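You operate a simulated robot arm through the tools that you are given. There is no shell and no other tool. Be economical: measure what you need, move in short steps, check, and stop when the job is done.

The job below is to be done with a simulated two-armed robot. You get a single attempt, and the scene is never put back.

## Task
On the titration bench top, fold the white towel in half.

Only the result counts: the job must be done as asked and must still hold three seconds after the hand-in. Knocking over, shifting, dropping, spilling or breaking anything else fails it. Flat cloth is picked up by pressing the open fingertips on it (5 to 10 N) and closing them slowly along it; thin cloth reads only 2 to 8 mm in the jaws.

## Robot
Two 7-joint arms with two-finger parallel grippers on one trunk, on a base that drives. Base frame: it is fixed to the floor where the robot stands at the start and does not move with it; the origin is under the middle of the robot, x ahead of it, y to its left, z up; the surface under the hand at the start is at about z = 0.85. Units: m, rad, N and s.
The left shoulder is at the start at [0.07, 0.163, 1.12], the right one opposite. With the tool pointing down near the work surface each hand reaches from about 0.4 to 0.88 m from the robot's upright axis, wherever it stands, measured 20 degrees to its own side. Places, roughly: titration bench top [0.7, -0.1, 0.8]. Payload 3.43 kg a hand.
The TCP of each hand is the grasp point between the finger pads, 0.034 m short of the fingertips. In the tool frame z runs along the fingers and y along their closing line. Largest opening 0.128 m; finger width 0.024, thickness 0.012; the body of the gripper, 0.048 by 0.13 m, starts 0.096 m behind the TCP.
Orientation is told as [roll, pitch, yaw] about the base's x, y, z axes, in that order, counted from this pose: with the fingers straight down and closing along the base's y, the tool's x points along the base's -x, its y along +y and its z along -z.

## Interface
- The arms move only by the tool apply_moves. It takes "left_commands", "right_commands" or both (then of equal length, played together; a hand with none holds still); each is a list of rows, each an object (a shift or turn left out is 0, a gripper value left out holds the last) with "slide": the shift along the base's x, y, z in units of 25 mm (1.0 is 25 mm), a list of three; "rotation": the turn, a rotation vector about the base's x, y, z in units of 8 degrees (1.0 is 8 degrees), a list of three; "jaw": the finger opening in mm, from 0 to 128. In form: [{"slide": [dx, dy, dz], "rotation": [ax, ay, az], "jaw": jaw}, ...]. A call has 1 to 10 rows; each row shifts and turns the commanded pose from where the row before left it. A call with a number of a shift or a turn outside -1 to 1 is refused whole. A row lasts 0.2 s, in which the tool goes at most 0.05 m and 0.15 rad; a call with a longer step from one row to the next is refused whole, and so is a gripper value outside its range. A pose out of reach is approached as far as the arm can. The call stops where the force on the tool passes 40 N (or 10 N more than at its start, if that is more) or the arm is blocked; 0.2 s more then pass. The fingers move at their own pace (about 0.153 m/s each) and stop on an object; they squeeze with about 41 N. The grip force told is the motor's: it shows also when the fingers shut on nothing. Time passes only in rows, and 0.2 s behind the last, so rows that do not move let the fingers close. It gives the time, the measured TCP pose, the force on the tool (base axes), the opening and the grip force at its end, in the units of the frame above (readings bear some noise), with the torque about the TCP (base axes, N m) and any sound that the robot's microphone picked up, and new pictures: "pictures" is both (left out), scene, wrist or none (wrist: the cameras of the hands that moved).
- Cameras (640 x 400 px; columns grow to the right, rows downward): "scene" is now at [0.1396, 0.0048, 1.3488]; the picture's right is [0.05, -1.00, -0.00], its down [-0.56, -0.03, -0.83] and it looks along [0.83, 0.04, -0.56] (base axes); focal length 214 px, centre (320, 200). "left" rides on the left gripper at [0.076, 0.011, -0.16] in its tool frame; the picture's right is [-0.15, 0.99, 0.00], its down [-0.88, -0.13, -0.46] and it looks along [-0.45, -0.07, 0.89] (tool axes); focal length 234 px, centre (320, 200). "right" rides on the right gripper at [0.076, -0.011, -0.16] in its tool frame; the picture's right is [0.15, 0.99, 0.00], its down [-0.88, 0.13, -0.46] and it looks along [-0.45, 0.07, 0.89] (tool axes); focal length 234 px, centre (320, 200). There is no depth. A picture from a camera that has moved, and an enlarged one, comes with that camera's place and axes in the base frame and with its lens.
- slide_trunk(by): slides the trunk up (or, below 0, down) by that many m; the arms and the scene camera ride with it, the base frame stays. It gives what a move gives, with no picture.
- drive_base(legs): drives the robot by 1 to 6 legs, each [ahead, left, turn to the left] in m, m and rad, along the robot's own axes; the way and the turn of a leg run together, so that a leg with both is an arc; at most 1.5 m and 3.142 rad a leg. The arms and the cameras ride along, it lands a little off, and it stops where it bumps. It gives what a move gives, and a new picture of the scene camera.
- head_to(pan, tilt): turns the head with the scene camera to pan (to the left, within 1.501 rad either way) and tilt (down, from -0.506 to 1.204), counted from straight ahead of the robot. It gives what a move gives, and a new picture of the scene camera.
- enlarge(camera, box): a new picture of the part [left, top, right, bottom] of that camera's present view, enlarged. The clock stands still meanwhile.
- close_job(): hands the job in; it is judged then, once.

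Work in short steps. Places have to be worked out from the pictures, the camera data and where the tool is seen: move nearer, look again, correct. Check each grasp and each placing, and mend what went wrong. You have 120 turns and 260 pictures in all, those below and enlarged ones among them. Open the grippers and draw the arms clear of the work before you hand the job in, unless the task says otherwise; then end with one line.

The tools are called after "Call:" as a command line: name --argument value ..., lists and objects as JSON in quotes. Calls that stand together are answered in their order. apply_moves: Moves the arms, as the interface text tells. Its arguments: {"type":"object","properties":{"left_commands":{"type":"array","items":{"type":"object","properties":{"slide":{"type":"array","items":{"type":"number"}},"rotation":{"type":"array","items":{"type":"number"}},"jaw":{"type":"number"}}}},"right_commands":{"type":"array","items":{"type":"object","properties":{"slide":{"type":"array","items":{"type":"number"}},"rotation":{"type":"array","items":{"type":"number"}},"jaw":{"type":"number"}}}},"pictures":{"type":"string","enum":["both","scene","wrist","none"]}},"required":[]} The other tools are called the same way: slide_trunk (by) slides the trunk up or down; drive_base (legs) drives the base; head_to (pan, tilt) turns the head that bears the scene camera; enlarge (camera, box) takes an enlarged picture of a part of a camera's view; close_job () hands the job in.

At the start:

```text
t: 0.0
left_ee_pos: [0.7172, 0.0546, 1.0921]
left_orientation: [-0.001, 0.0, -0.001]
left_wrist_force: [-0.5, 0.2, -1.3]
left_moment: [-0.02, 0.0, -0.01]
left_grip_width: 0.1281
left_finger_force: 0.0
right_ee_pos: [0.3563, -0.4266, 1.0433]
right_orientation: [0.0, 0.002, 0.001]
right_wrist_force: [-0.1, 0.2, 0.6]
right_moment: [0.01, 0.02, 0.02]
right_grip_width: 0.1281
right_finger_force: 0.1
trunk travel left (down, up): [-0.6, 0.34]
robot x, y, heading: [-0.0032, -0.0007, -0.003]
head pan, tilt: [0.047, 0.597]
```

scene: 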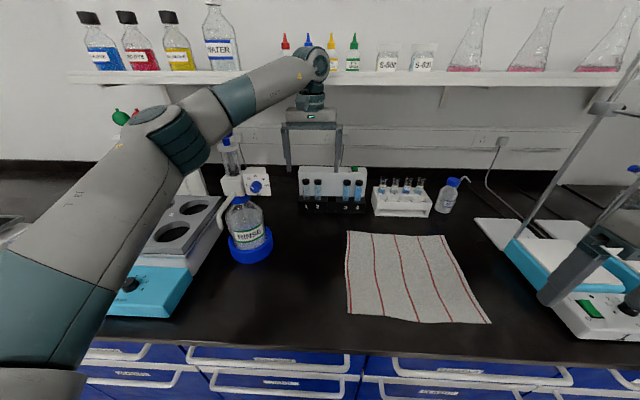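
right: 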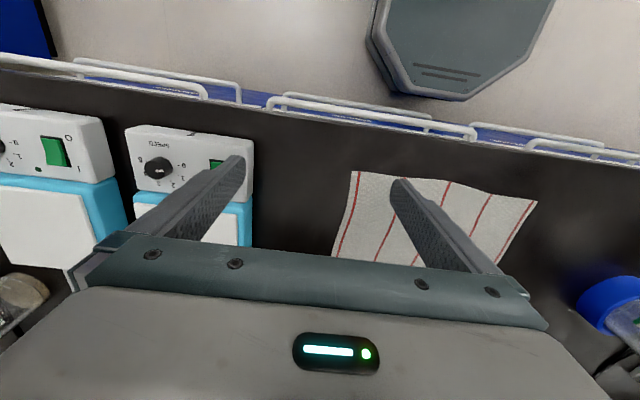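
left: 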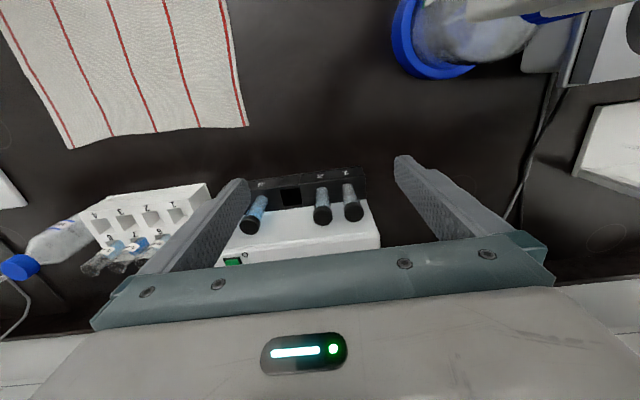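

The towel seems to span x≈0.40–0.69 and y≈-0.06 to -0.38. I'll raise the trunk for clearance, then look around at the neighbouring objects.

Call:
slide_trunk --by 0.12

Call:
head_to --pan -0.35 --tilt 0.8

```text
t: 1.5
left_ee_pos: [0.7168, 0.0543, 1.2122]
left_orientation: [-0.001, 0.0, -0.001]
left_wrist_force: [-0.6, 0.4, 0.4]
left_moment: [0.01, 0.01, 0.03]
left_grip_width: 0.1277
left_finger_force: 0.0
right_ee_pos: [0.3559, -0.426, 1.1622]
right_orientation: [0.0, 0.0, -0.001]
right_wrist_force: [0.1, 0.2, -0.2]
right_moment: [-0.01, 0.01, -0.01]
right_grip_width: 0.1281
right_finger_force: 0.0
trunk travel left (down, up): [-0.72, 0.22]
robot x, y, heading: [-0.0049, 0.0016, 0.002]
head pan, tilt: [0.047, 0.597]
```

```text
t: 2.4
left_ee_pos: [0.716, 0.0553, 1.2123]
left_orientation: [0.001, 0.0, 0.002]
left_wrist_force: [0.8, 0.1, -0.9]
left_moment: [0.0, -0.02, 0.0]
left_grip_width: 0.128
left_finger_force: 0.0
right_ee_pos: [0.3561, -0.4264, 1.162]
right_orientation: [0.0, 0.001, 0.001]
right_wrist_force: [0.2, -0.6, -0.4]
right_moment: [0.01, -0.06, -0.03]
right_grip_width: 0.1278
right_finger_force: 0.0
trunk travel left (down, up): [-0.72, 0.22]
robot x, y, heading: [-0.0023, -0.0025, 0.004]
head pan, tilt: [-0.351, 0.799]
camera scene: at [0.127, -0.0271, 1.4516], right [-0.34, -0.94, 0.0], down [-0.67, 0.25, -0.7], along [0.66, -0.24, -0.72], focal length 214 px, centre (320, 200)
```

scene: 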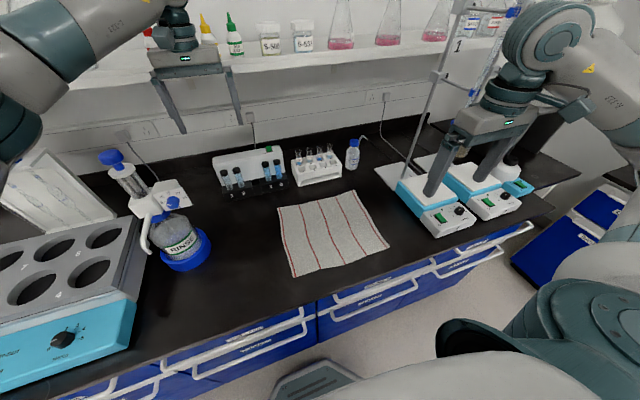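

The left arm clears the rinse bottle. I'll back off a little and move right, so the towel sits centred in both arms' reach.

Call:
drive_base --legs '[[-0.12, 0, 0], [0, -0.14, 0]]'

Call:
head_to --pan -0.1 --tilt 0.75

```text
t: 4.5
left_ee_pos: [0.5962, -0.0814, 1.2118]
left_orientation: [-0.002, 0.0, 0.004]
left_wrist_force: [-0.7, 0.0, 0.3]
left_moment: [-0.04, 0.02, -0.02]
left_grip_width: 0.1281
left_finger_force: 0.0
right_ee_pos: [0.2376, -0.5621, 1.1622]
right_orientation: [-0.001, 0.0, 0.003]
right_wrist_force: [0.0, -0.1, 0.2]
right_moment: [0.01, 0.01, -0.03]
right_grip_width: 0.1281
right_finger_force: 0.1
trunk travel left (down, up): [-0.72, 0.22]
robot x, y, heading: [-0.1214, -0.1419, 0.007]
head pan, tilt: [-0.351, 0.799]
camera scene: at [0.0076, -0.1642, 1.4516], right [-0.34, -0.94, 0.0], down [-0.67, 0.24, -0.7], along [0.66, -0.24, -0.72], focal length 214 px, centre (320, 200)
```

scene: 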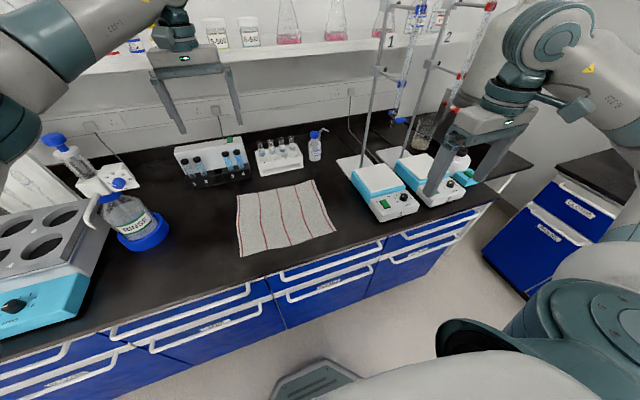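

```text
t: 5.3
left_ee_pos: [0.5966, -0.084, 1.2123]
left_orientation: [0.0, 0.0, 0.005]
left_wrist_force: [0.2, -0.1, 0.5]
left_moment: [0.03, 0.01, 0.02]
left_grip_width: 0.128
left_finger_force: 0.2
right_ee_pos: [0.2371, -0.5646, 1.1615]
right_orientation: [-0.001, -0.001, 0.004]
right_wrist_force: [0.3, -0.2, 0.3]
right_moment: [0.07, -0.01, -0.01]
right_grip_width: 0.1281
right_finger_force: 0.0
trunk travel left (down, up): [-0.72, 0.22]
robot x, y, heading: [-0.1191, -0.1397, 0.006]
head pan, tilt: [-0.099, 0.75]
camera scene: at [0.014, -0.1472, 1.4555], right [-0.1, -1.0, 0.0], down [-0.68, 0.07, -0.73], along [0.73, -0.07, -0.68], focal length 214 px, centre (320, 200)
```

scene: 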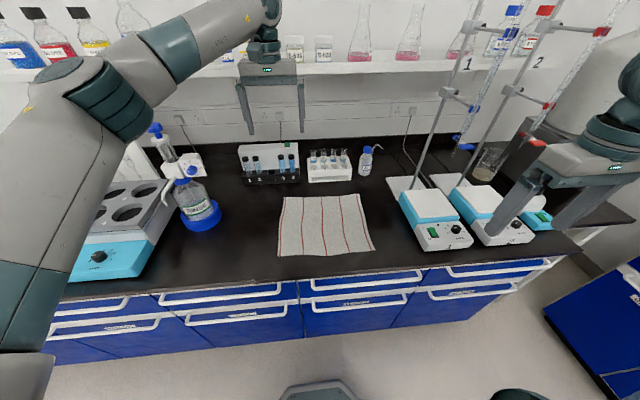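

I'll enlarge the towel to measure its corners.

Call:
enlarge --camera "scene" --box '[240, 170, 400, 270]'

```text
4.00 times, centred on (320, 220) of scene
camera zoom: at [0.014, -0.1472, 1.4555], right [-0.1, -1.0, 0.0], down [-0.68, 0.07, -0.73], along [0.73, -0.07, -0.68], focal length 858 px, centre (320, 120)
```

zoom: 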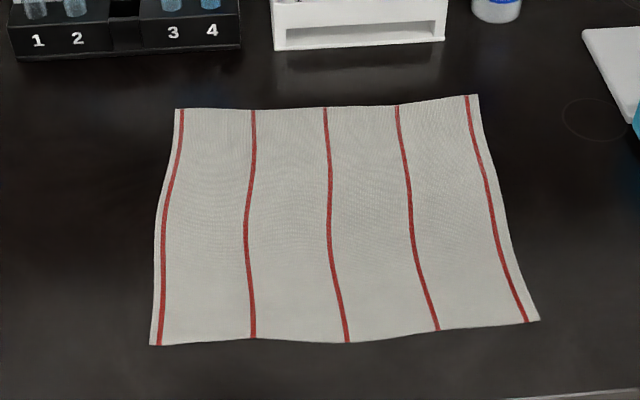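

The towel corners are: near-left (0.41,-0.046), near-right (0.40,-0.37), far-left (0.70,-0.06) and far-right (0.69,-0.38), at z≈0.85. I'll bring both hands above the near corners and part-close the jaws.

Call:
apply_moves --left_commands '[{"slide": [-0.76, 0.07, 0], "jaw": 50}, {"slide": [-0.76, 0.07, 0]}, {"slide": [-0.76, 0.07, -0.6]}, {"slide": [-0.76, 0.07, -0.8]}, {"slide": [-0.76, 0.07, -0.8]}, {"slide": [-0.76, 0.07, -0.8]}, {"slide": [-0.76, 0.07, -0.8]}, {"slide": [-0.76, 0.07, -0.8]}, {"slide": [-0.76, 0.07, -0.8]}]' --right_commands '[{"slide": [0.81, 0.95, 0], "jaw": 50}, {"slide": [0.81, 0.95, 0]}, {"slide": [0.81, 0.95, 0]}, {"slide": [0.81, 0.95, 0]}, {"slide": [0.81, 0.95, 0]}, {"slide": [0.81, 0.95, 0]}, {"slide": [0.81, 0.95, -0.4]}, {"slide": [0.81, 0.95, -0.8]}, {"slide": [0.81, 0.95, -0.8]}]'

```text
t: 7.3
left_ee_pos: [0.4257, -0.0651, 1.0772]
left_orientation: [-0.001, 0.001, 0.005]
left_wrist_force: [0.1, -0.5, -0.3]
left_moment: [-0.01, -0.01, 0.0]
left_grip_width: 0.0501
left_finger_force: 0.1
right_ee_pos: [0.4193, -0.35, 1.1105]
right_orientation: [-0.001, 0.002, 0.004]
right_wrist_force: [-0.8, -0.4, 0.1]
right_moment: [-0.02, -0.04, 0.0]
right_grip_width: 0.0499
right_finger_force: 0.0
trunk travel left (down, up): [-0.72, 0.22]
robot x, y, heading: [-0.1174, -0.1384, 0.003]
head pan, tilt: [-0.099, 0.75]
camera scene: at [0.0153, -0.1447, 1.4555], right [-0.1, -1.0, 0.0], down [-0.68, 0.07, -0.73], along [0.73, -0.07, -0.68], focal length 214 px, centre (320, 200)
camera right: at [0.3449, -0.3609, 1.2705], right [-0.15, 0.99, 0.0], down [0.88, 0.13, 0.45], along [0.45, 0.07, -0.89], focal length 234 px, centre (320, 200)
camera left: at [0.3491, -0.0548, 1.2357], right [0.14, 0.99, 0.0], down [0.88, -0.13, 0.45], along [0.45, -0.07, -0.89], focal length 234 px, centre (320, 200)
```

scene: 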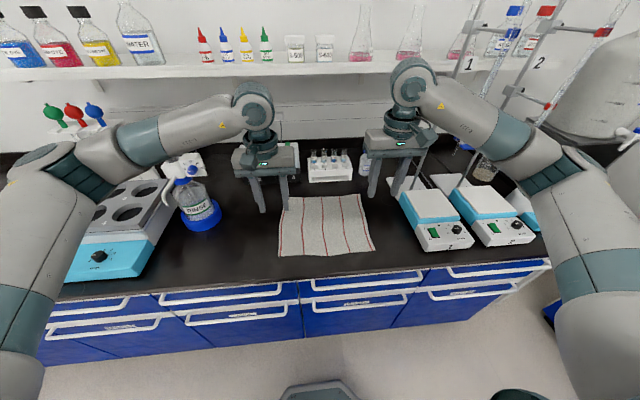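
right: 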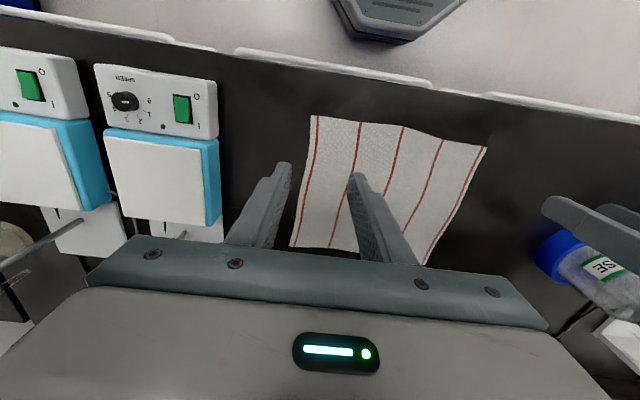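
left: 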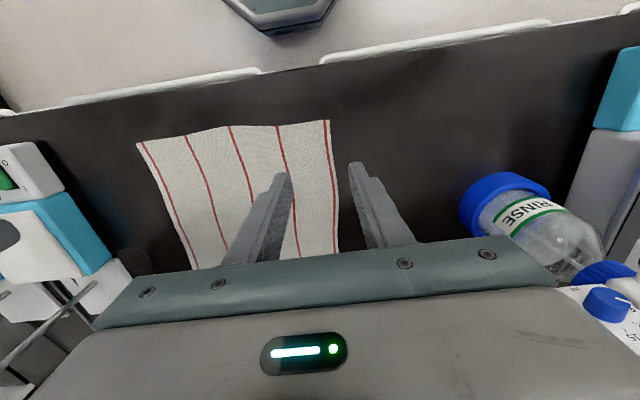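

The wrist cameras agree with my corner estimates. I'll descend to just above the cloth with the fingers 40 mm apart.

Call:
apply_moves --left_commands '[{"slide": [-0.12, -0.26, -0.7], "jaw": 40}, {"slide": [-0.12, -0.26, -0.8]}, {"slide": [0, 0, -0.8]}, {"slide": [0, 0, -0.8]}, {"slide": [0, 0, -0.8]}, {"slide": [0, 0, -0.8]}, {"slide": [0, 0, -0.8]}, {"slide": [0, 0, -0.8]}, {"slide": [0, 0, -0.7]}]' --right_commands '[{"slide": [-0.12, 0.24, -0.9], "jaw": 40}, {"slide": [-0.12, 0.24, -1]}, {"slide": [0, 0, -1]}, {"slide": [0, 0, -1]}, {"slide": [0, 0, -1]}, {"slide": [0, 0, -1]}, {"slide": [0, 0, -1]}, {"slide": [0, 0, -0.8]}, {"slide": [0, 0, -0.6]}]'

```text
t: 9.3
left_ee_pos: [0.4211, -0.079, 0.9007]
left_orientation: [-0.001, 0.001, 0.004]
left_wrist_force: [-0.4, 0.1, 0.1]
left_moment: [0.01, -0.04, 0.02]
left_grip_width: 0.0397
left_finger_force: 0.1
right_ee_pos: [0.4139, -0.337, 0.9029]
right_orientation: [0.001, 0.002, 0.005]
right_wrist_force: [0.3, -0.1, 0.0]
right_moment: [-0.02, 0.01, 0.02]
right_grip_width: 0.0398
right_finger_force: 0.0
trunk travel left (down, up): [-0.72, 0.22]
robot x, y, heading: [-0.1167, -0.1374, 0.004]
head pan, tilt: [-0.099, 0.75]
camera scene: at [0.0144, -0.1463, 1.4555], right [-0.1, -1.0, 0.0], down [-0.68, 0.07, -0.73], along [0.73, -0.07, -0.68], focal length 214 px, centre (320, 200)
camera right: at [0.3388, -0.349, 1.0637], right [-0.15, 0.99, 0.0], down [0.88, 0.13, 0.46], along [0.45, 0.07, -0.89], focal length 234 px, centre (320, 200)
camera left: at [0.3437, -0.0696, 1.0604], right [0.14, 0.99, 0.0], down [0.88, -0.13, 0.46], along [0.45, -0.06, -0.89], focal length 234 px, centre (320, 200)
```

scene: 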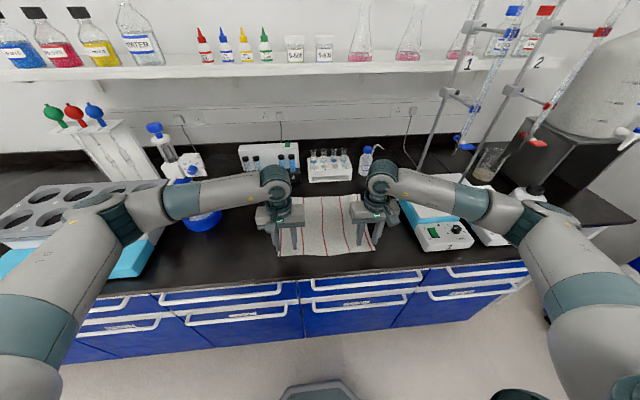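
right: 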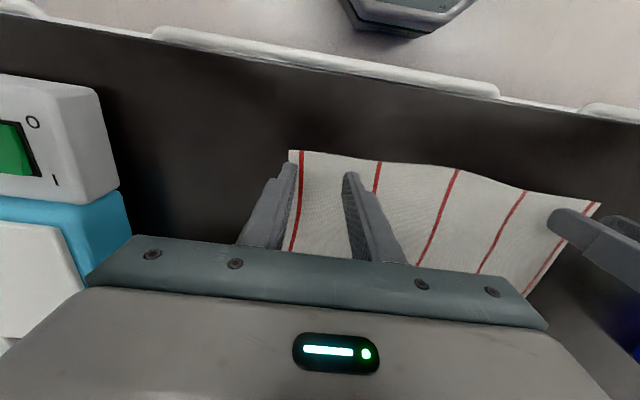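
left: 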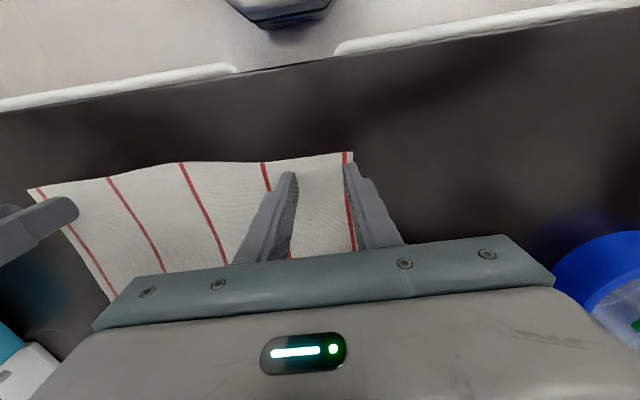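

Both fingertips are about 15 mm above the cloth. I'll shift slightly inward and descend to contact in small steps.

Call:
apply_moves --left_commands '[{"slide": [0, -0.16, -0.3]}, {"slide": [0, 0, -0.15]}, {"slide": [0, 0, -0.1]}]' --right_commands '[{"slide": [0, 0.16, -0.35]}, {"slide": [0, 0, -0.2]}, {"slide": [0, 0, -0.1]}]' --pictures "none"

```text
t: 10.1
left_ee_pos: [0.4198, -0.0843, 0.8883]
left_orientation: [-0.001, 0.0, 0.004]
left_wrist_force: [0.7, -1.9, 0.5]
left_moment: [0.02, 0.02, 0.05]
left_grip_width: 0.0401
left_finger_force: 0.1
right_ee_pos: [0.4145, -0.3334, 0.8883]
right_orientation: [0.001, -0.001, 0.003]
right_wrist_force: [-0.6, 0.6, -0.7]
right_moment: [-0.02, -0.02, 0.01]
right_grip_width: 0.0399
right_finger_force: 0.1
trunk travel left (down, up): [-0.72, 0.22]
robot x, y, heading: [-0.1163, -0.1375, 0.007]
head pan, tilt: [-0.099, 0.75]
```

No contact yet, so I'll go down in 1.5 mm steps.

Call:
apply_moves --left_commands '[{"slide": [0, 0, -0.08]}, {"slide": [0, 0, -0.08]}, {"slide": [0, 0, 0]}]' --right_commands '[{"slide": [0, 0, -0.08]}, {"slide": [0, 0, -0.08]}, {"slide": [0, 0, 0]}]' --pictures "none"

```text
t: 10.9
left_ee_pos: [0.4199, -0.084, 0.8853]
left_orientation: [0.001, 0.0, 0.005]
left_wrist_force: [-0.3, -0.2, 1.2]
left_moment: [-0.02, 0.02, 0.0]
left_grip_width: 0.0399
left_finger_force: 0.0
right_ee_pos: [0.4137, -0.3343, 0.8848]
right_orientation: [0.001, -0.002, 0.004]
right_wrist_force: [0.8, 0.0, 8.0]
right_moment: [-0.05, -0.02, -0.01]
right_grip_width: 0.0398
right_finger_force: 0.0
trunk travel left (down, up): [-0.72, 0.22]
robot x, y, heading: [-0.1178, -0.1385, 0.007]
head pan, tilt: [-0.099, 0.75]
```

The right hand presses with 8 N. The left is only just touching, so I'll lower it slightly.

Call:
apply_moves --left_commands '[{"slide": [0, 0, -0.04]}, {"slide": [0, 0, 0]}]' --pictures "none"

```text
t: 11.5
left_ee_pos: [0.4186, -0.0828, 0.8851]
left_orientation: [-0.001, -0.003, 0.002]
left_wrist_force: [2.7, 1.0, 19.1]
left_moment: [0.25, -0.01, 0.0]
left_grip_width: 0.04
left_finger_force: 0.0
right_ee_pos: [0.4135, -0.3342, 0.8847]
right_orientation: [-0.002, -0.003, 0.003]
right_wrist_force: [1.0, -0.1, 3.7]
right_moment: [-0.03, -0.02, -0.02]
right_grip_width: 0.0399
right_finger_force: 0.1
trunk travel left (down, up): [-0.72, 0.22]
robot x, y, heading: [-0.1231, -0.1336, 0.005]
head pan, tilt: [-0.099, 0.75]
```

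The left is now at 19 N, so I'll ease it up a hair and lower the right a hair.

Call:
apply_moves --left_commands '[{"slide": [0, 0, 0.02]}, {"slide": [0, 0, 0]}]' --right_commands '[{"slide": [0, 0, -0.012]}, {"slide": [0, 0, 0]}]' --pictures "none"

```text
t: 12.1
left_ee_pos: [0.4191, -0.0836, 0.8848]
left_orientation: [-0.001, -0.004, 0.004]
left_wrist_force: [6.5, 1.5, 22.6]
left_moment: [0.23, -0.13, -0.07]
left_grip_width: 0.04
left_finger_force: 0.1
right_ee_pos: [0.4129, -0.3323, 0.8858]
right_orientation: [0.0, 0.0, 0.004]
right_wrist_force: [1.3, -0.3, 4.2]
right_moment: [-0.05, -0.01, 0.02]
right_grip_width: 0.04
right_finger_force: 0.1
trunk travel left (down, up): [-0.72, 0.22]
robot x, y, heading: [-0.1197, -0.1374, 0.004]
head pan, tilt: [-0.099, 0.75]
```

Call:
apply_moves --left_commands '[{"slide": [0, 0, 0.04]}, {"slide": [0, 0, 0]}]' --right_commands '[{"slide": [0, 0, -0.012]}, {"slide": [0, 0, 0]}]' --pictures "none"

```text
t: 12.7
left_ee_pos: [0.4182, -0.0826, 0.885]
left_orientation: [0.001, 0.001, 0.003]
left_wrist_force: [5.0, 0.6, 18.5]
left_moment: [0.16, -0.17, -0.06]
left_grip_width: 0.0399
left_finger_force: 0.1
right_ee_pos: [0.4133, -0.3341, 0.8853]
right_orientation: [0.0, -0.002, 0.001]
right_wrist_force: [0.5, 0.4, 6.6]
right_moment: [-0.06, -0.01, -0.02]
right_grip_width: 0.04
right_finger_force: 0.1
trunk travel left (down, up): [-0.72, 0.22]
robot x, y, heading: [-0.117, -0.1376, 0.006]
head pan, tilt: [-0.099, 0.75]
```

The left is still above the target force, so I'll raise it a bit more.

Call:
apply_moves --left_commands '[{"slide": [0, 0, 0.06]}, {"slide": [0, 0, 0]}]' --pictures "none"

```text
t: 13.3
left_ee_pos: [0.4179, -0.0834, 0.8853]
left_orientation: [0.0, 0.001, 0.004]
left_wrist_force: [0.9, -0.3, 1.4]
left_moment: [0.04, 0.01, 0.0]
left_grip_width: 0.0399
left_finger_force: 0.1
right_ee_pos: [0.4124, -0.3336, 0.8862]
right_orientation: [0.001, -0.001, 0.005]
right_wrist_force: [-0.7, -0.9, 11.9]
right_moment: [-0.06, 0.03, 0.01]
right_grip_width: 0.0399
right_finger_force: 0.1
trunk travel left (down, up): [-0.72, 0.22]
robot x, y, heading: [-0.1194, -0.1428, 0.004]
head pan, tilt: [-0.099, 0.75]
```

The left needs a touch down. Then I'll close both jaws slowly.

Call:
apply_moves --left_commands '[{"slide": [0, 0, -0.025]}, {"jaw": 36}, {"jaw": 32}, {"jaw": 28}, {"jaw": 24}, {"jaw": 20}, {"jaw": 16}, {"jaw": 12}, {"jaw": 8}, {"jaw": 4}]' --right_commands '[{"slide": [0, 0, 0]}, {"jaw": 36}, {"jaw": 32}, {"jaw": 28}, {"jaw": 24}, {"jaw": 20}, {"jaw": 16}, {"jaw": 12}, {"jaw": 8}, {"jaw": 4}]'

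```text
t: 15.5
left_ee_pos: [0.4188, -0.0836, 0.8858]
left_orientation: [0.0, 0.0, 0.004]
left_wrist_force: [-1.2, 0.0, -0.3]
left_moment: [-0.03, 0.0, 0.02]
left_grip_width: 0.0041
left_finger_force: 0.0
right_ee_pos: [0.4132, -0.3333, 0.8845]
right_orientation: [0.001, -0.002, 0.004]
right_wrist_force: [0.9, 1.1, 13.9]
right_moment: [-0.03, 0.01, 0.03]
right_grip_width: 0.0031
right_finger_force: 0.0
trunk travel left (down, up): [-0.72, 0.22]
robot x, y, heading: [-0.1221, -0.1423, -0.002]
head pan, tilt: [-0.099, 0.75]
camera scene: at [0.0126, -0.1456, 1.4557], right [-0.1, -1.0, 0.0], down [-0.68, 0.07, -0.73], along [0.73, -0.07, -0.68], focal length 214 px, centre (320, 200)
camera right: at [0.3369, -0.3449, 1.045], right [-0.15, 0.99, 0.0], down [0.88, 0.13, 0.46], along [0.45, 0.07, -0.89], focal length 234 px, centre (320, 200)
camera left: at [0.3411, -0.0734, 1.0452], right [0.14, 0.99, 0.0], down [0.88, -0.13, 0.46], along [0.45, -0.07, -0.89], focal length 234 px, centre (320, 200)
```

scene: 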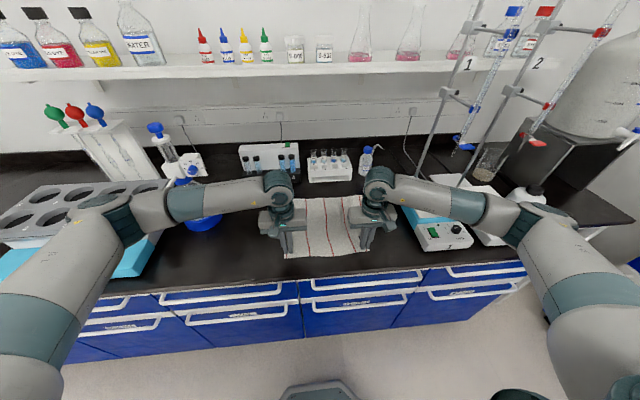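
right: 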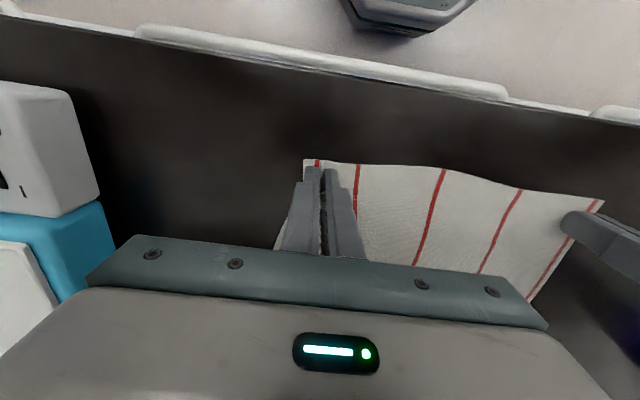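
left: 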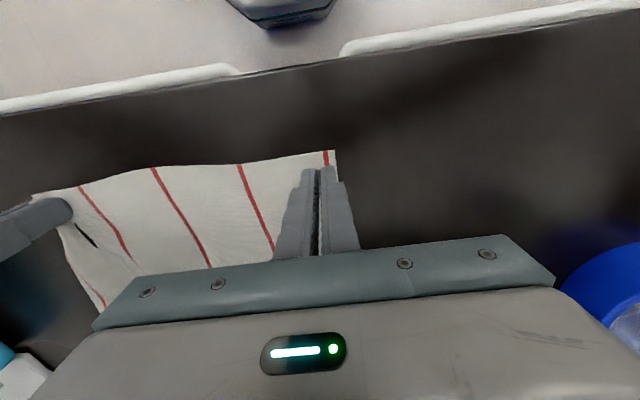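

Both jaws are nearly shut. I'll close fully with full grip and see whether cloth is held.

Call:
apply_moves --left_commands '[{"jaw": 0}, {"jaw": 0}, {"jaw": 0}]' --right_commands '[{"jaw": 0}, {"jaw": 0}, {"jaw": 0}]' --pictures "none"

Call:
enlarge --camera "right" --box '[240, 140, 400, 260]'

Call:
enlarge --camera "left" --box '[240, 140, 400, 260]'

```text
t: 16.3
left_ee_pos: [0.4182, -0.0831, 0.8854]
left_orientation: [0.0, 0.002, 0.004]
left_wrist_force: [-0.1, 0.2, -0.4]
left_moment: [0.03, -0.01, -0.02]
left_grip_width: 0.0
left_finger_force: 33.0
right_ee_pos: [0.4126, -0.3321, 0.8857]
right_orientation: [0.0, -0.001, 0.005]
right_wrist_force: [0.3, 0.3, 13.9]
right_moment: [0.04, 0.03, 0.02]
right_grip_width: 0.0021
right_finger_force: 36.9
trunk travel left (down, up): [-0.72, 0.22]
robot x, y, heading: [-0.12, -0.1414, 0.007]
head pan, tilt: [-0.099, 0.75]
```

```text
3.33 times, centred on (320, 200) of right
camera zoom: at [0.3369, -0.3449, 1.045], right [-0.15, 0.99, 0.0], down [0.88, 0.13, 0.46], along [0.45, 0.07, -0.89], focal length 781 px, centre (320, 200)
```

zoom: 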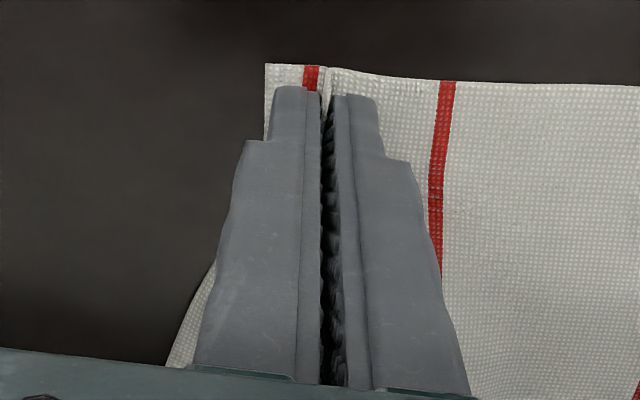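

```text
3.33 times, centred on (320, 200) of left
camera zoom: at [0.3411, -0.0733, 1.0451], right [0.14, 0.99, 0.0], down [0.88, -0.13, 0.46], along [0.45, -0.07, -0.89], focal length 781 px, centre (320, 200)
```

zoom: 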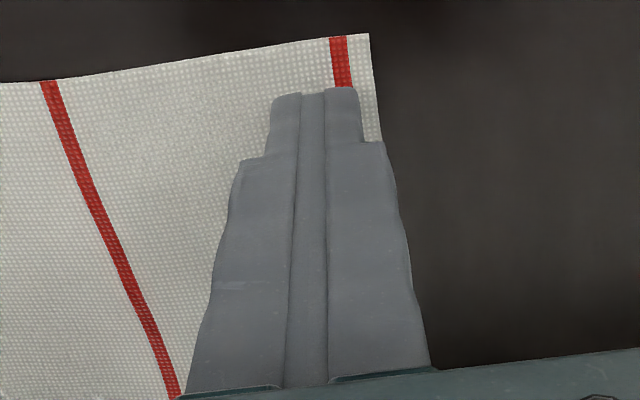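

The right holds 2 mm of cloth, but the left closed on nothing because its pressure was too low. I'll lift the left a little, reopen it, and press again.

Call:
apply_moves --left_commands '[{"slide": [0, -0.08, 0.3], "jaw": 0}, {"jaw": 40}, {"slide": [0, 0, -0.2]}, {"slide": [0, 0, -0.1]}, {"slide": [0, 0, -0.03]}, {"slide": [0, 0, 0]}]' --pictures "none"

```text
t: 17.7
left_ee_pos: [0.419, -0.0866, 0.8853]
left_orientation: [0.001, 0.0, 0.004]
left_wrist_force: [-0.8, 1.1, 3.1]
left_moment: [-0.06, 0.08, 0.01]
left_grip_width: 0.0398
left_finger_force: 0.1
right_ee_pos: [0.4121, -0.3331, 0.8859]
right_orientation: [0.001, -0.002, 0.002]
right_wrist_force: [0.9, 0.4, 13.7]
right_moment: [-0.03, -0.02, 0.0]
right_grip_width: 0.0019
right_finger_force: 36.4
trunk travel left (down, up): [-0.72, 0.22]
robot x, y, heading: [-0.1215, -0.1399, 0.007]
head pan, tilt: [-0.099, 0.75]
```

Call:
apply_moves --left_commands '[{"slide": [0, 0, -0.025]}, {"slide": [0, 0, 0]}]' --pictures "none"

```text
t: 18.3
left_ee_pos: [0.4199, -0.0856, 0.885]
left_orientation: [-0.003, -0.001, 0.002]
left_wrist_force: [-2.3, 0.9, 9.3]
left_moment: [-0.2, 0.16, -0.1]
left_grip_width: 0.0393
left_finger_force: 0.1
right_ee_pos: [0.4124, -0.3331, 0.8843]
right_orientation: [0.0, -0.002, 0.004]
right_wrist_force: [3.4, 0.5, 9.8]
right_moment: [0.07, -0.08, 0.0]
right_grip_width: 0.002
right_finger_force: 37.0
trunk travel left (down, up): [-0.72, 0.22]
robot x, y, heading: [-0.1198, -0.1392, 0.003]
head pan, tilt: [-0.099, 0.75]
```

The left now presses with about 9 N, so I'll close it slowly.

Call:
apply_moves --left_commands '[{"jaw": 36}, {"jaw": 32}, {"jaw": 28}, {"jaw": 24}, {"jaw": 20}, {"jaw": 16}, {"jaw": 12}, {"jaw": 8}, {"jaw": 4}, {"jaw": 0}]' --pictures "none"

Call:
apply_moves --left_commands '[{"jaw": 0}, {"jaw": 0}]' --pictures "wrist"

```text
t: 20.5
left_ee_pos: [0.4192, -0.0867, 0.8852]
left_orientation: [-0.002, 0.0, 0.004]
left_wrist_force: [0.0, -7.2, 21.4]
left_moment: [-0.32, 0.13, 0.05]
left_grip_width: 0.0
left_finger_force: 32.5
right_ee_pos: [0.4124, -0.3337, 0.8844]
right_orientation: [0.0, -0.003, 0.004]
right_wrist_force: [1.6, 7.9, 3.4]
right_moment: [0.28, -0.03, 0.06]
right_grip_width: 0.0019
right_finger_force: 36.5
trunk travel left (down, up): [-0.72, 0.22]
robot x, y, heading: [-0.1237, -0.1387, -0.001]
head pan, tilt: [-0.099, 0.75]
```

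```text
t: 21.1
left_ee_pos: [0.418, -0.0864, 0.8855]
left_orientation: [-0.002, -0.001, 0.003]
left_wrist_force: [-0.4, -7.0, 24.2]
left_moment: [-0.32, 0.11, 0.07]
left_grip_width: 0.0
left_finger_force: 33.2
right_ee_pos: [0.4114, -0.3343, 0.8859]
right_orientation: [0.001, -0.003, 0.004]
right_wrist_force: [0.4, 7.6, 2.0]
right_moment: [0.29, -0.01, 0.02]
right_grip_width: 0.0022
right_finger_force: 36.8
trunk travel left (down, up): [-0.72, 0.22]
robot x, y, heading: [-0.1217, -0.1345, 0.002]
head pan, tilt: [-0.099, 0.75]
camera left: at [0.3405, -0.0761, 1.0445], right [0.14, 0.99, 0.0], down [0.88, -0.13, 0.46], along [0.45, -0.07, -0.89], focal length 234 px, centre (320, 200)
```

left: 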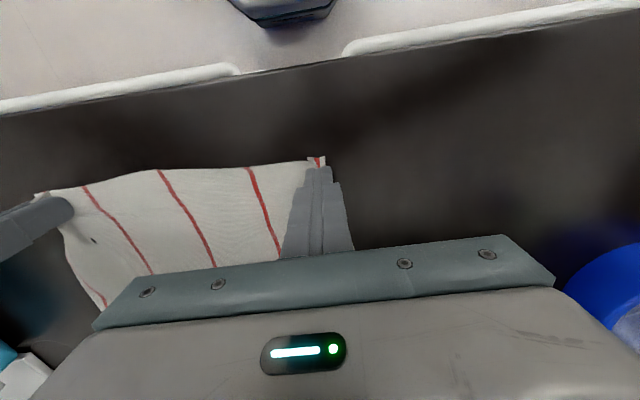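

The cloth is now taut between the hands, but the left width reads zero. I'll look closer.

Call:
enlarge --camera "left" --box '[240, 140, 400, 260]'

```text
3.33 times, centred on (320, 200) of left
camera zoom: at [0.3405, -0.0761, 1.0445], right [0.14, 0.99, 0.0], down [0.88, -0.13, 0.46], along [0.45, -0.07, -0.89], focal length 781 px, centre (320, 200)
```

zoom: 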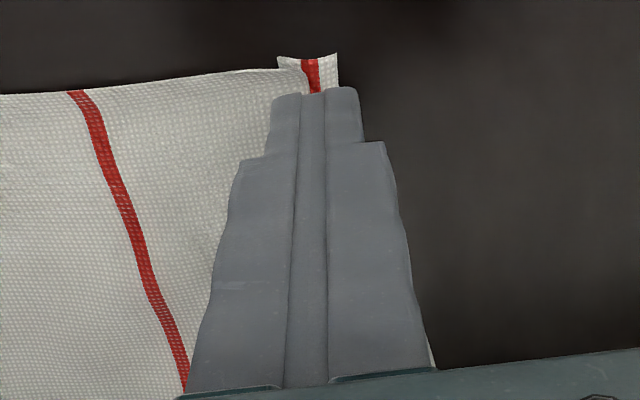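

The fold flattened under the left tips instead of being pinched: the right hand's hold made the cloth taut. I'll give slack by moving the right hand 12 mm toward the left, then retry the left.

Call:
apply_moves --left_commands '[{"slide": [0, 0, 0.3], "jaw": 0}, {"slide": [0, 0, 0], "jaw": 40}, {"slide": [0, 0.1, 0]}, {"slide": [0, 0, -0.2]}, {"slide": [0, 0, -0.1]}, {"slide": [0, 0, -0.03]}, {"slide": [0, 0, 0]}]' --right_commands '[{"slide": [0, 0, 0.15]}, {"slide": [0, 0.25, 0]}, {"slide": [0, 0.25, 0]}, {"slide": [0, 0, 0]}, {"slide": [0, 0, 0]}, {"slide": [0, 0, 0]}, {"slide": [0, 0, 0]}]' --pictures "both"

```text
t: 22.7
left_ee_pos: [0.4188, -0.0837, 0.8851]
left_orientation: [-0.002, -0.004, 0.002]
left_wrist_force: [2.3, 0.9, 18.6]
left_moment: [-0.4, -0.04, 0.04]
left_grip_width: 0.0397
left_finger_force: 0.1
right_ee_pos: [0.4129, -0.3216, 0.8894]
right_orientation: [0.002, -0.002, 0.002]
right_wrist_force: [0.0, -0.8, 0.5]
right_moment: [0.01, 0.01, -0.02]
right_grip_width: 0.0017
right_finger_force: 37.2
trunk travel left (down, up): [-0.72, 0.22]
robot x, y, heading: [-0.1196, -0.1401, 0.006]
head pan, tilt: [-0.099, 0.75]
camera scene: at [0.0124, -0.1462, 1.4559], right [-0.1, -1.0, 0.0], down [-0.68, 0.07, -0.73], along [0.73, -0.07, -0.68], focal length 214 px, centre (320, 200)
camera right: at [0.3365, -0.3332, 1.0487], right [-0.15, 0.99, 0.0], down [0.88, 0.13, 0.46], along [0.45, 0.07, -0.89], focal length 234 px, centre (320, 200)
camera left: at [0.3415, -0.0739, 1.0441], right [0.14, 0.99, 0.0], down [0.88, -0.13, 0.46], along [0.45, -0.07, -0.89], focal length 234 px, centre (320, 200)
```

scene: 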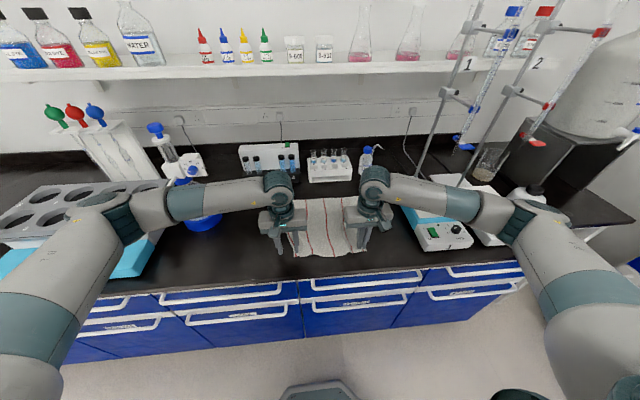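
right: 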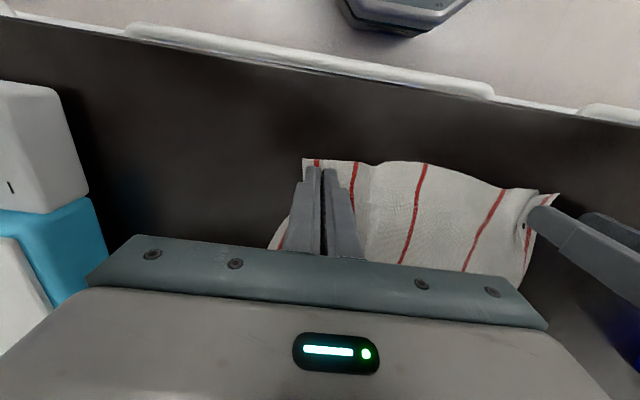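
left: 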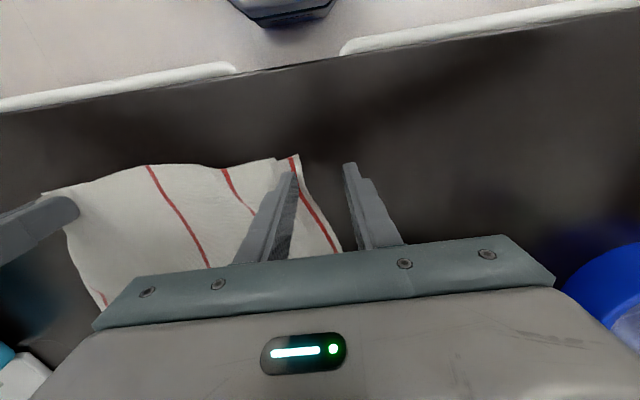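

The left corner has slid in to y≈-0.10. I'll lift the left hand and shift it in by 44 mm to straddle cloth again.

Call:
apply_moves --left_commands '[{"slide": [0, 0, 0.6]}, {"slide": [0, -0.9, 0], "jaw": 36}, {"slide": [-0.1, -0.88, 0]}, {"slide": [0, 0, 0]}]' --pictures "wrist"

Call:
enlarge --camera "left" --box '[200, 120, 400, 260]'

```text
t: 23.7
left_ee_pos: [0.4169, -0.1277, 0.8987]
left_orientation: [-0.001, 0.002, 0.003]
left_wrist_force: [-0.4, -0.1, 0.0]
left_moment: [-0.01, 0.0, 0.01]
left_grip_width: 0.0358
left_finger_force: 0.1
right_ee_pos: [0.414, -0.3212, 0.8875]
right_orientation: [0.001, 0.0, 0.003]
right_wrist_force: [-0.4, -0.3, -0.2]
right_moment: [-0.03, 0.04, 0.01]
right_grip_width: 0.002
right_finger_force: 36.7
trunk travel left (down, up): [-0.72, 0.22]
robot x, y, heading: [-0.1185, -0.1397, 0.007]
head pan, tilt: [-0.099, 0.75]
camera left: at [0.3395, -0.1176, 1.058], right [0.14, 0.99, 0.0], down [0.88, -0.13, 0.46], along [0.45, -0.06, -0.89], focal length 234 px, centre (320, 200)
```

left: 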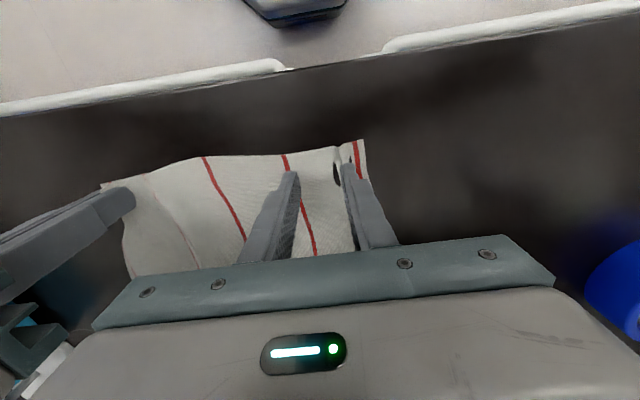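

```text
2.86 times, centred on (300, 190) of left
camera zoom: at [0.3395, -0.1176, 1.058], right [0.14, 0.99, 0.0], down [0.88, -0.13, 0.46], along [0.45, -0.06, -0.89], focal length 669 px, centre (377, 229)
```

zoom: 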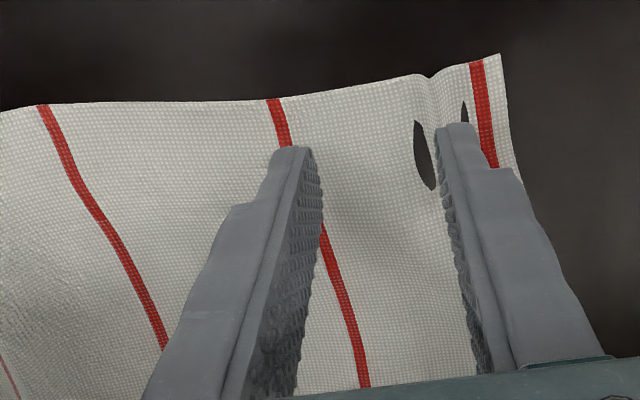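

There's already a wrinkle near y≈-0.11, with the corner at about (0.39,-0.085). I'll centre the left jaw on that wrinkle with a 30 mm opening and press.

Call:
apply_moves --left_commands '[{"slide": [-0.3, 0.6, 0], "jaw": 30}, {"slide": [0, 0, -0.3]}, {"slide": [0, 0, -0.18]}, {"slide": [0, 0, -0.05]}, {"slide": [0, 0, 0]}]' --pictures "wrist"

Call:
enlarge --camera "left" --box '[200, 120, 400, 260]'

```text
t: 24.9
left_ee_pos: [0.4086, -0.1132, 0.8851]
left_orientation: [0.001, 0.0, 0.004]
left_wrist_force: [-0.3, 0.3, 1.0]
left_moment: [0.0, 0.03, 0.0]
left_grip_width: 0.0301
left_finger_force: 0.0
right_ee_pos: [0.4119, -0.3227, 0.8878]
right_orientation: [-0.001, -0.001, 0.003]
right_wrist_force: [0.1, -1.2, 0.0]
right_moment: [0.01, 0.0, -0.01]
right_grip_width: 0.0019
right_finger_force: 36.4
trunk travel left (down, up): [-0.72, 0.22]
robot x, y, heading: [-0.1181, -0.139, 0.003]
head pan, tilt: [-0.099, 0.75]
camera left: at [0.3316, -0.1032, 1.0447], right [0.14, 0.99, 0.0], down [0.88, -0.13, 0.46], along [0.45, -0.07, -0.89], focal length 234 px, centre (320, 200)
```

left: 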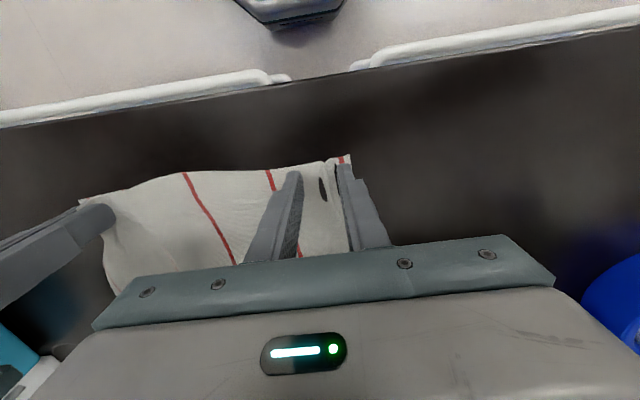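

```text
2.86 times, centred on (300, 190) of left
camera zoom: at [0.3316, -0.1032, 1.0447], right [0.14, 0.99, 0.0], down [0.88, -0.13, 0.46], along [0.45, -0.07, -0.89], focal length 669 px, centre (377, 229)
```

zoom: 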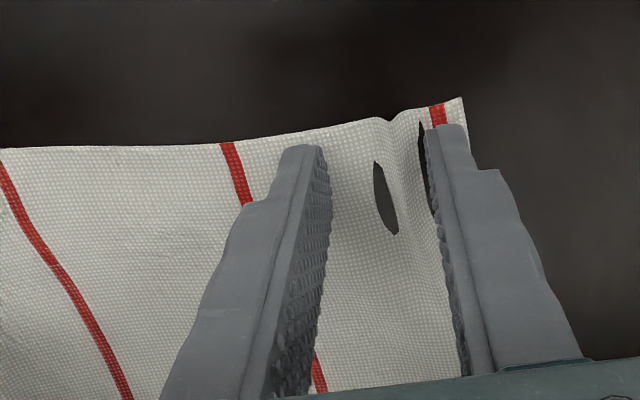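

The wrinkle is inside the jaws. I'll press slightly more and check the force.

Call:
apply_moves --left_commands '[{"slide": [0, 0, -0.03]}, {"slide": [0, 0, 0]}]' --pictures "none"

```text
t: 25.5
left_ee_pos: [0.4078, -0.1136, 0.885]
left_orientation: [0.001, 0.0, 0.004]
left_wrist_force: [-0.7, -0.9, 5.3]
left_moment: [0.03, 0.01, 0.02]
left_grip_width: 0.0298
left_finger_force: 0.1
right_ee_pos: [0.4137, -0.3214, 0.8883]
right_orientation: [0.0, 0.0, 0.003]
right_wrist_force: [0.3, -0.5, -0.2]
right_moment: [-0.03, -0.03, 0.01]
right_grip_width: 0.0019
right_finger_force: 36.6
trunk travel left (down, up): [-0.72, 0.22]
robot x, y, heading: [-0.1205, -0.1385, -0.003]
head pan, tilt: [-0.099, 0.75]
```

With 5 N of press, I'll close slowly.

Call:
apply_moves --left_commands '[{"slide": [0, 0, -0.01], "jaw": 27}, {"jaw": 24}, {"jaw": 21}, {"jaw": 18}, {"jaw": 15}, {"jaw": 12}, {"jaw": 9}, {"jaw": 6}, {"jaw": 3}, {"jaw": 0}]' --pictures "none"

Call:
apply_moves --left_commands '[{"jaw": 0}, {"jaw": 0}]' --pictures "none"

Call:
enlarge --camera "left" --box '[200, 120, 400, 260]'

```text
t: 27.7
left_ee_pos: [0.4075, -0.1125, 0.8863]
left_orientation: [0.001, -0.001, 0.005]
left_wrist_force: [0.7, -0.5, 17.0]
left_moment: [0.03, 0.01, -0.01]
left_grip_width: 0.0022
left_finger_force: 37.4
right_ee_pos: [0.4126, -0.3223, 0.889]
right_orientation: [0.001, 0.001, 0.004]
right_wrist_force: [-0.7, -0.3, 0.4]
right_moment: [0.0, 0.03, 0.01]
right_grip_width: 0.0021
right_finger_force: 36.8
trunk travel left (down, up): [-0.72, 0.22]
robot x, y, heading: [-0.1235, -0.1375, 0.006]
head pan, tilt: [-0.099, 0.75]
```

```text
t: 28.3
left_ee_pos: [0.4089, -0.1141, 0.8849]
left_orientation: [0.0, -0.004, 0.002]
left_wrist_force: [2.0, 1.2, 17.5]
left_moment: [0.03, 0.06, -0.01]
left_grip_width: 0.0021
left_finger_force: 37.0
right_ee_pos: [0.4123, -0.3219, 0.8901]
right_orientation: [-0.001, -0.001, 0.004]
right_wrist_force: [-0.1, -0.2, -0.8]
right_moment: [0.0, 0.02, -0.04]
right_grip_width: 0.002
right_finger_force: 36.8
trunk travel left (down, up): [-0.72, 0.22]
robot x, y, heading: [-0.1204, -0.14, 0.005]
head pan, tilt: [-0.099, 0.75]
```

```text
2.86 times, centred on (300, 190) of left
camera zoom: at [0.331, -0.1029, 1.0443], right [0.14, 0.99, 0.0], down [0.88, -0.13, 0.46], along [0.45, -0.07, -0.89], focal length 669 px, centre (377, 229)
```

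zoom: 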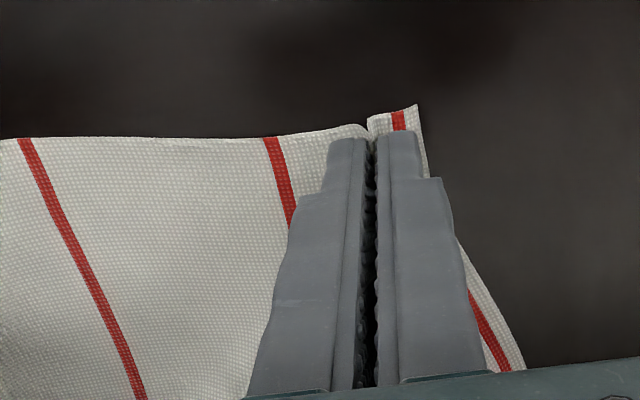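

Both hands hold about 2 mm of cloth. I'll lift 50 mm gently while moving forward a little and spreading, then check.

Call:
apply_moves --left_commands '[{"slide": [0, 0, 0.3]}, {"slide": [0, 0.1, 0.4]}, {"slide": [0.1, 0.2, 0.4]}, {"slide": [0.1, 0.2, 0.4]}, {"slide": [0.1, 0.2, 0.4]}, {"slide": [0, 0, 0]}]' --right_commands '[{"slide": [0, 0, 0.2]}, {"slide": [0, -0.1, 0.35]}, {"slide": [0.1, -0.2, 0.4]}, {"slide": [0.1, -0.2, 0.4]}, {"slide": [0.1, -0.2, 0.4]}, {"slide": [0, 0, 0]}]'

```text
t: 29.6
left_ee_pos: [0.4154, -0.1028, 0.9333]
left_orientation: [-0.019, -0.002, -0.006]
left_wrist_force: [1.1, -20.6, -0.9]
left_moment: [-0.66, -0.02, -0.12]
left_grip_width: 0.0024
left_finger_force: 36.7
right_ee_pos: [0.4203, -0.3297, 0.9335]
right_orientation: [0.015, -0.004, 0.012]
right_wrist_force: [0.3, 19.5, 0.9]
right_moment: [0.69, 0.01, 0.1]
right_grip_width: 0.0021
right_finger_force: 36.6
trunk travel left (down, up): [-0.72, 0.22]
robot x, y, heading: [-0.1201, -0.137, 0.006]
head pan, tilt: [-0.099, 0.75]
stopped in row 6 (left hand): the force on the tool passed its limit at 42 N (the readings are from after the stop); the commanded pose is now the measured one
camera scene: at [0.014, -0.1463, 1.4555], right [-0.1, -1.0, 0.0], down [-0.68, 0.07, -0.73], along [0.73, -0.07, -0.68], focal length 214 px, centre (320, 200)
camera right: at [0.3441, -0.3464, 1.0929], right [-0.16, 0.99, 0.02], down [0.88, 0.13, 0.46], along [0.45, 0.09, -0.89], focal length 234 px, centre (320, 200)
camera left: at [0.3376, -0.0897, 1.0925], right [0.15, 0.99, -0.02], down [0.88, -0.13, 0.46], along [0.45, -0.09, -0.89], focal length 234 px, centre (320, 200)
```

scene: 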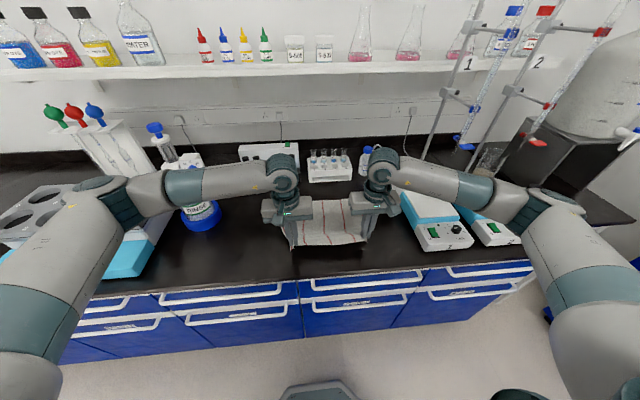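
right: 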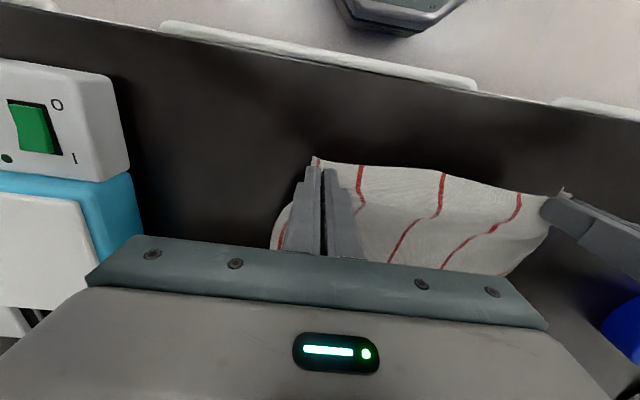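
left: 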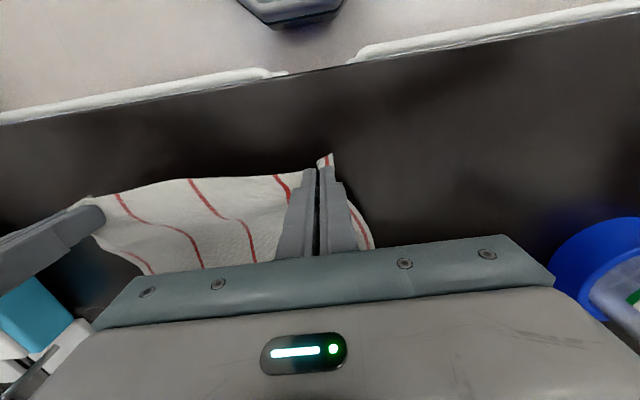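

Both grips hold and the edge is taut at about 20 N. I'll bring the hands 8 mm together for slack and carry the edge up and forward over the fold line at x≈0.55.

Call:
apply_moves --left_commands '[{"slide": [0, -0.2, 0.3]}, {"slide": [0.6, 0, 0.8]}, {"slide": [0.8, 0, 0.7]}, {"slide": [0.9, 0, 0.4]}, {"slide": [1, 0, 0.15]}, {"slide": [1, 0, 0]}, {"slide": [1, 0, 0]}, {"slide": [1, 0, 0]}]' --right_commands '[{"slide": [0, 0.2, 0.3]}, {"slide": [0.6, 0, 0.8]}, {"slide": [0.7, 0, 0.7]}, {"slide": [0.8, 0, 0.4]}, {"slide": [1, 0, 0.15]}, {"slide": [1, 0, 0]}, {"slide": [1, 0, 0]}, {"slide": [1, 0, 0]}]'

```text
t: 31.4
left_ee_pos: [0.5728, -0.1073, 0.9897]
left_orientation: [-0.013, 0.001, -0.003]
left_wrist_force: [0.0, -9.9, 0.8]
left_moment: [-0.33, 0.04, -0.07]
left_grip_width: 0.002
left_finger_force: 36.7
right_ee_pos: [0.5728, -0.3302, 0.9911]
right_orientation: [0.013, -0.002, 0.008]
right_wrist_force: [-0.5, 9.7, -0.9]
right_moment: [0.32, 0.01, 0.07]
right_grip_width: 0.002
right_finger_force: 36.7
trunk travel left (down, up): [-0.72, 0.22]
robot x, y, heading: [-0.1241, -0.1404, -0.001]
head pan, tilt: [-0.099, 0.75]
camera scene: at [0.0154, -0.1462, 1.4554], right [-0.1, -1.0, 0.0], down [-0.68, 0.07, -0.73], along [0.73, -0.07, -0.68], focal length 214 px, centre (320, 200)
camera right: at [0.4981, -0.3434, 1.1504], right [-0.16, 0.99, 0.01], down [0.88, 0.13, 0.46], along [0.45, 0.08, -0.89], focal length 234 px, centre (320, 200)
camera left: at [0.496, -0.0941, 1.1494], right [0.15, 0.99, -0.01], down [0.88, -0.13, 0.46], along [0.45, -0.08, -0.89], focal length 234 px, centre (320, 200)
```

scene: 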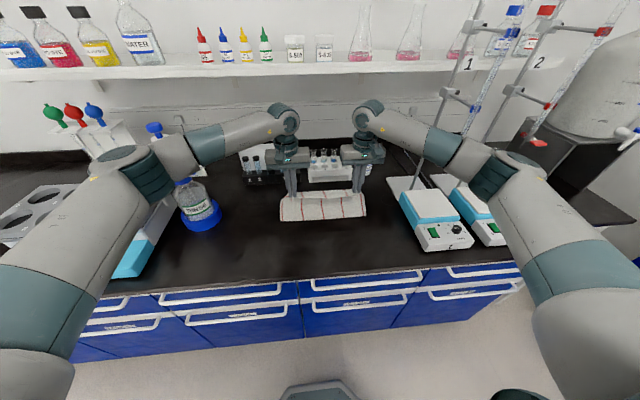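
right: 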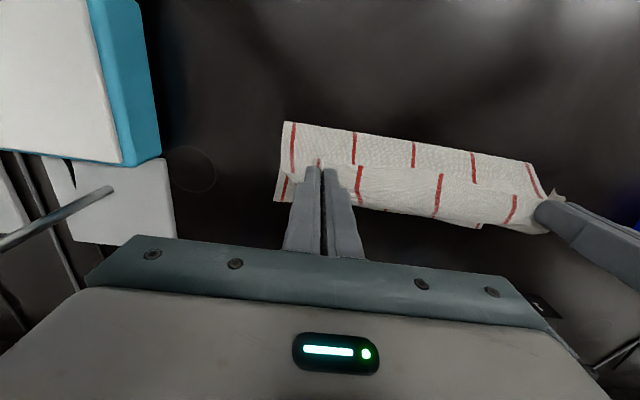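
left: 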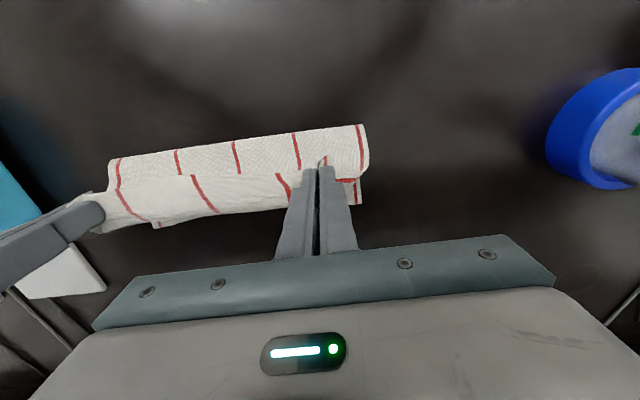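

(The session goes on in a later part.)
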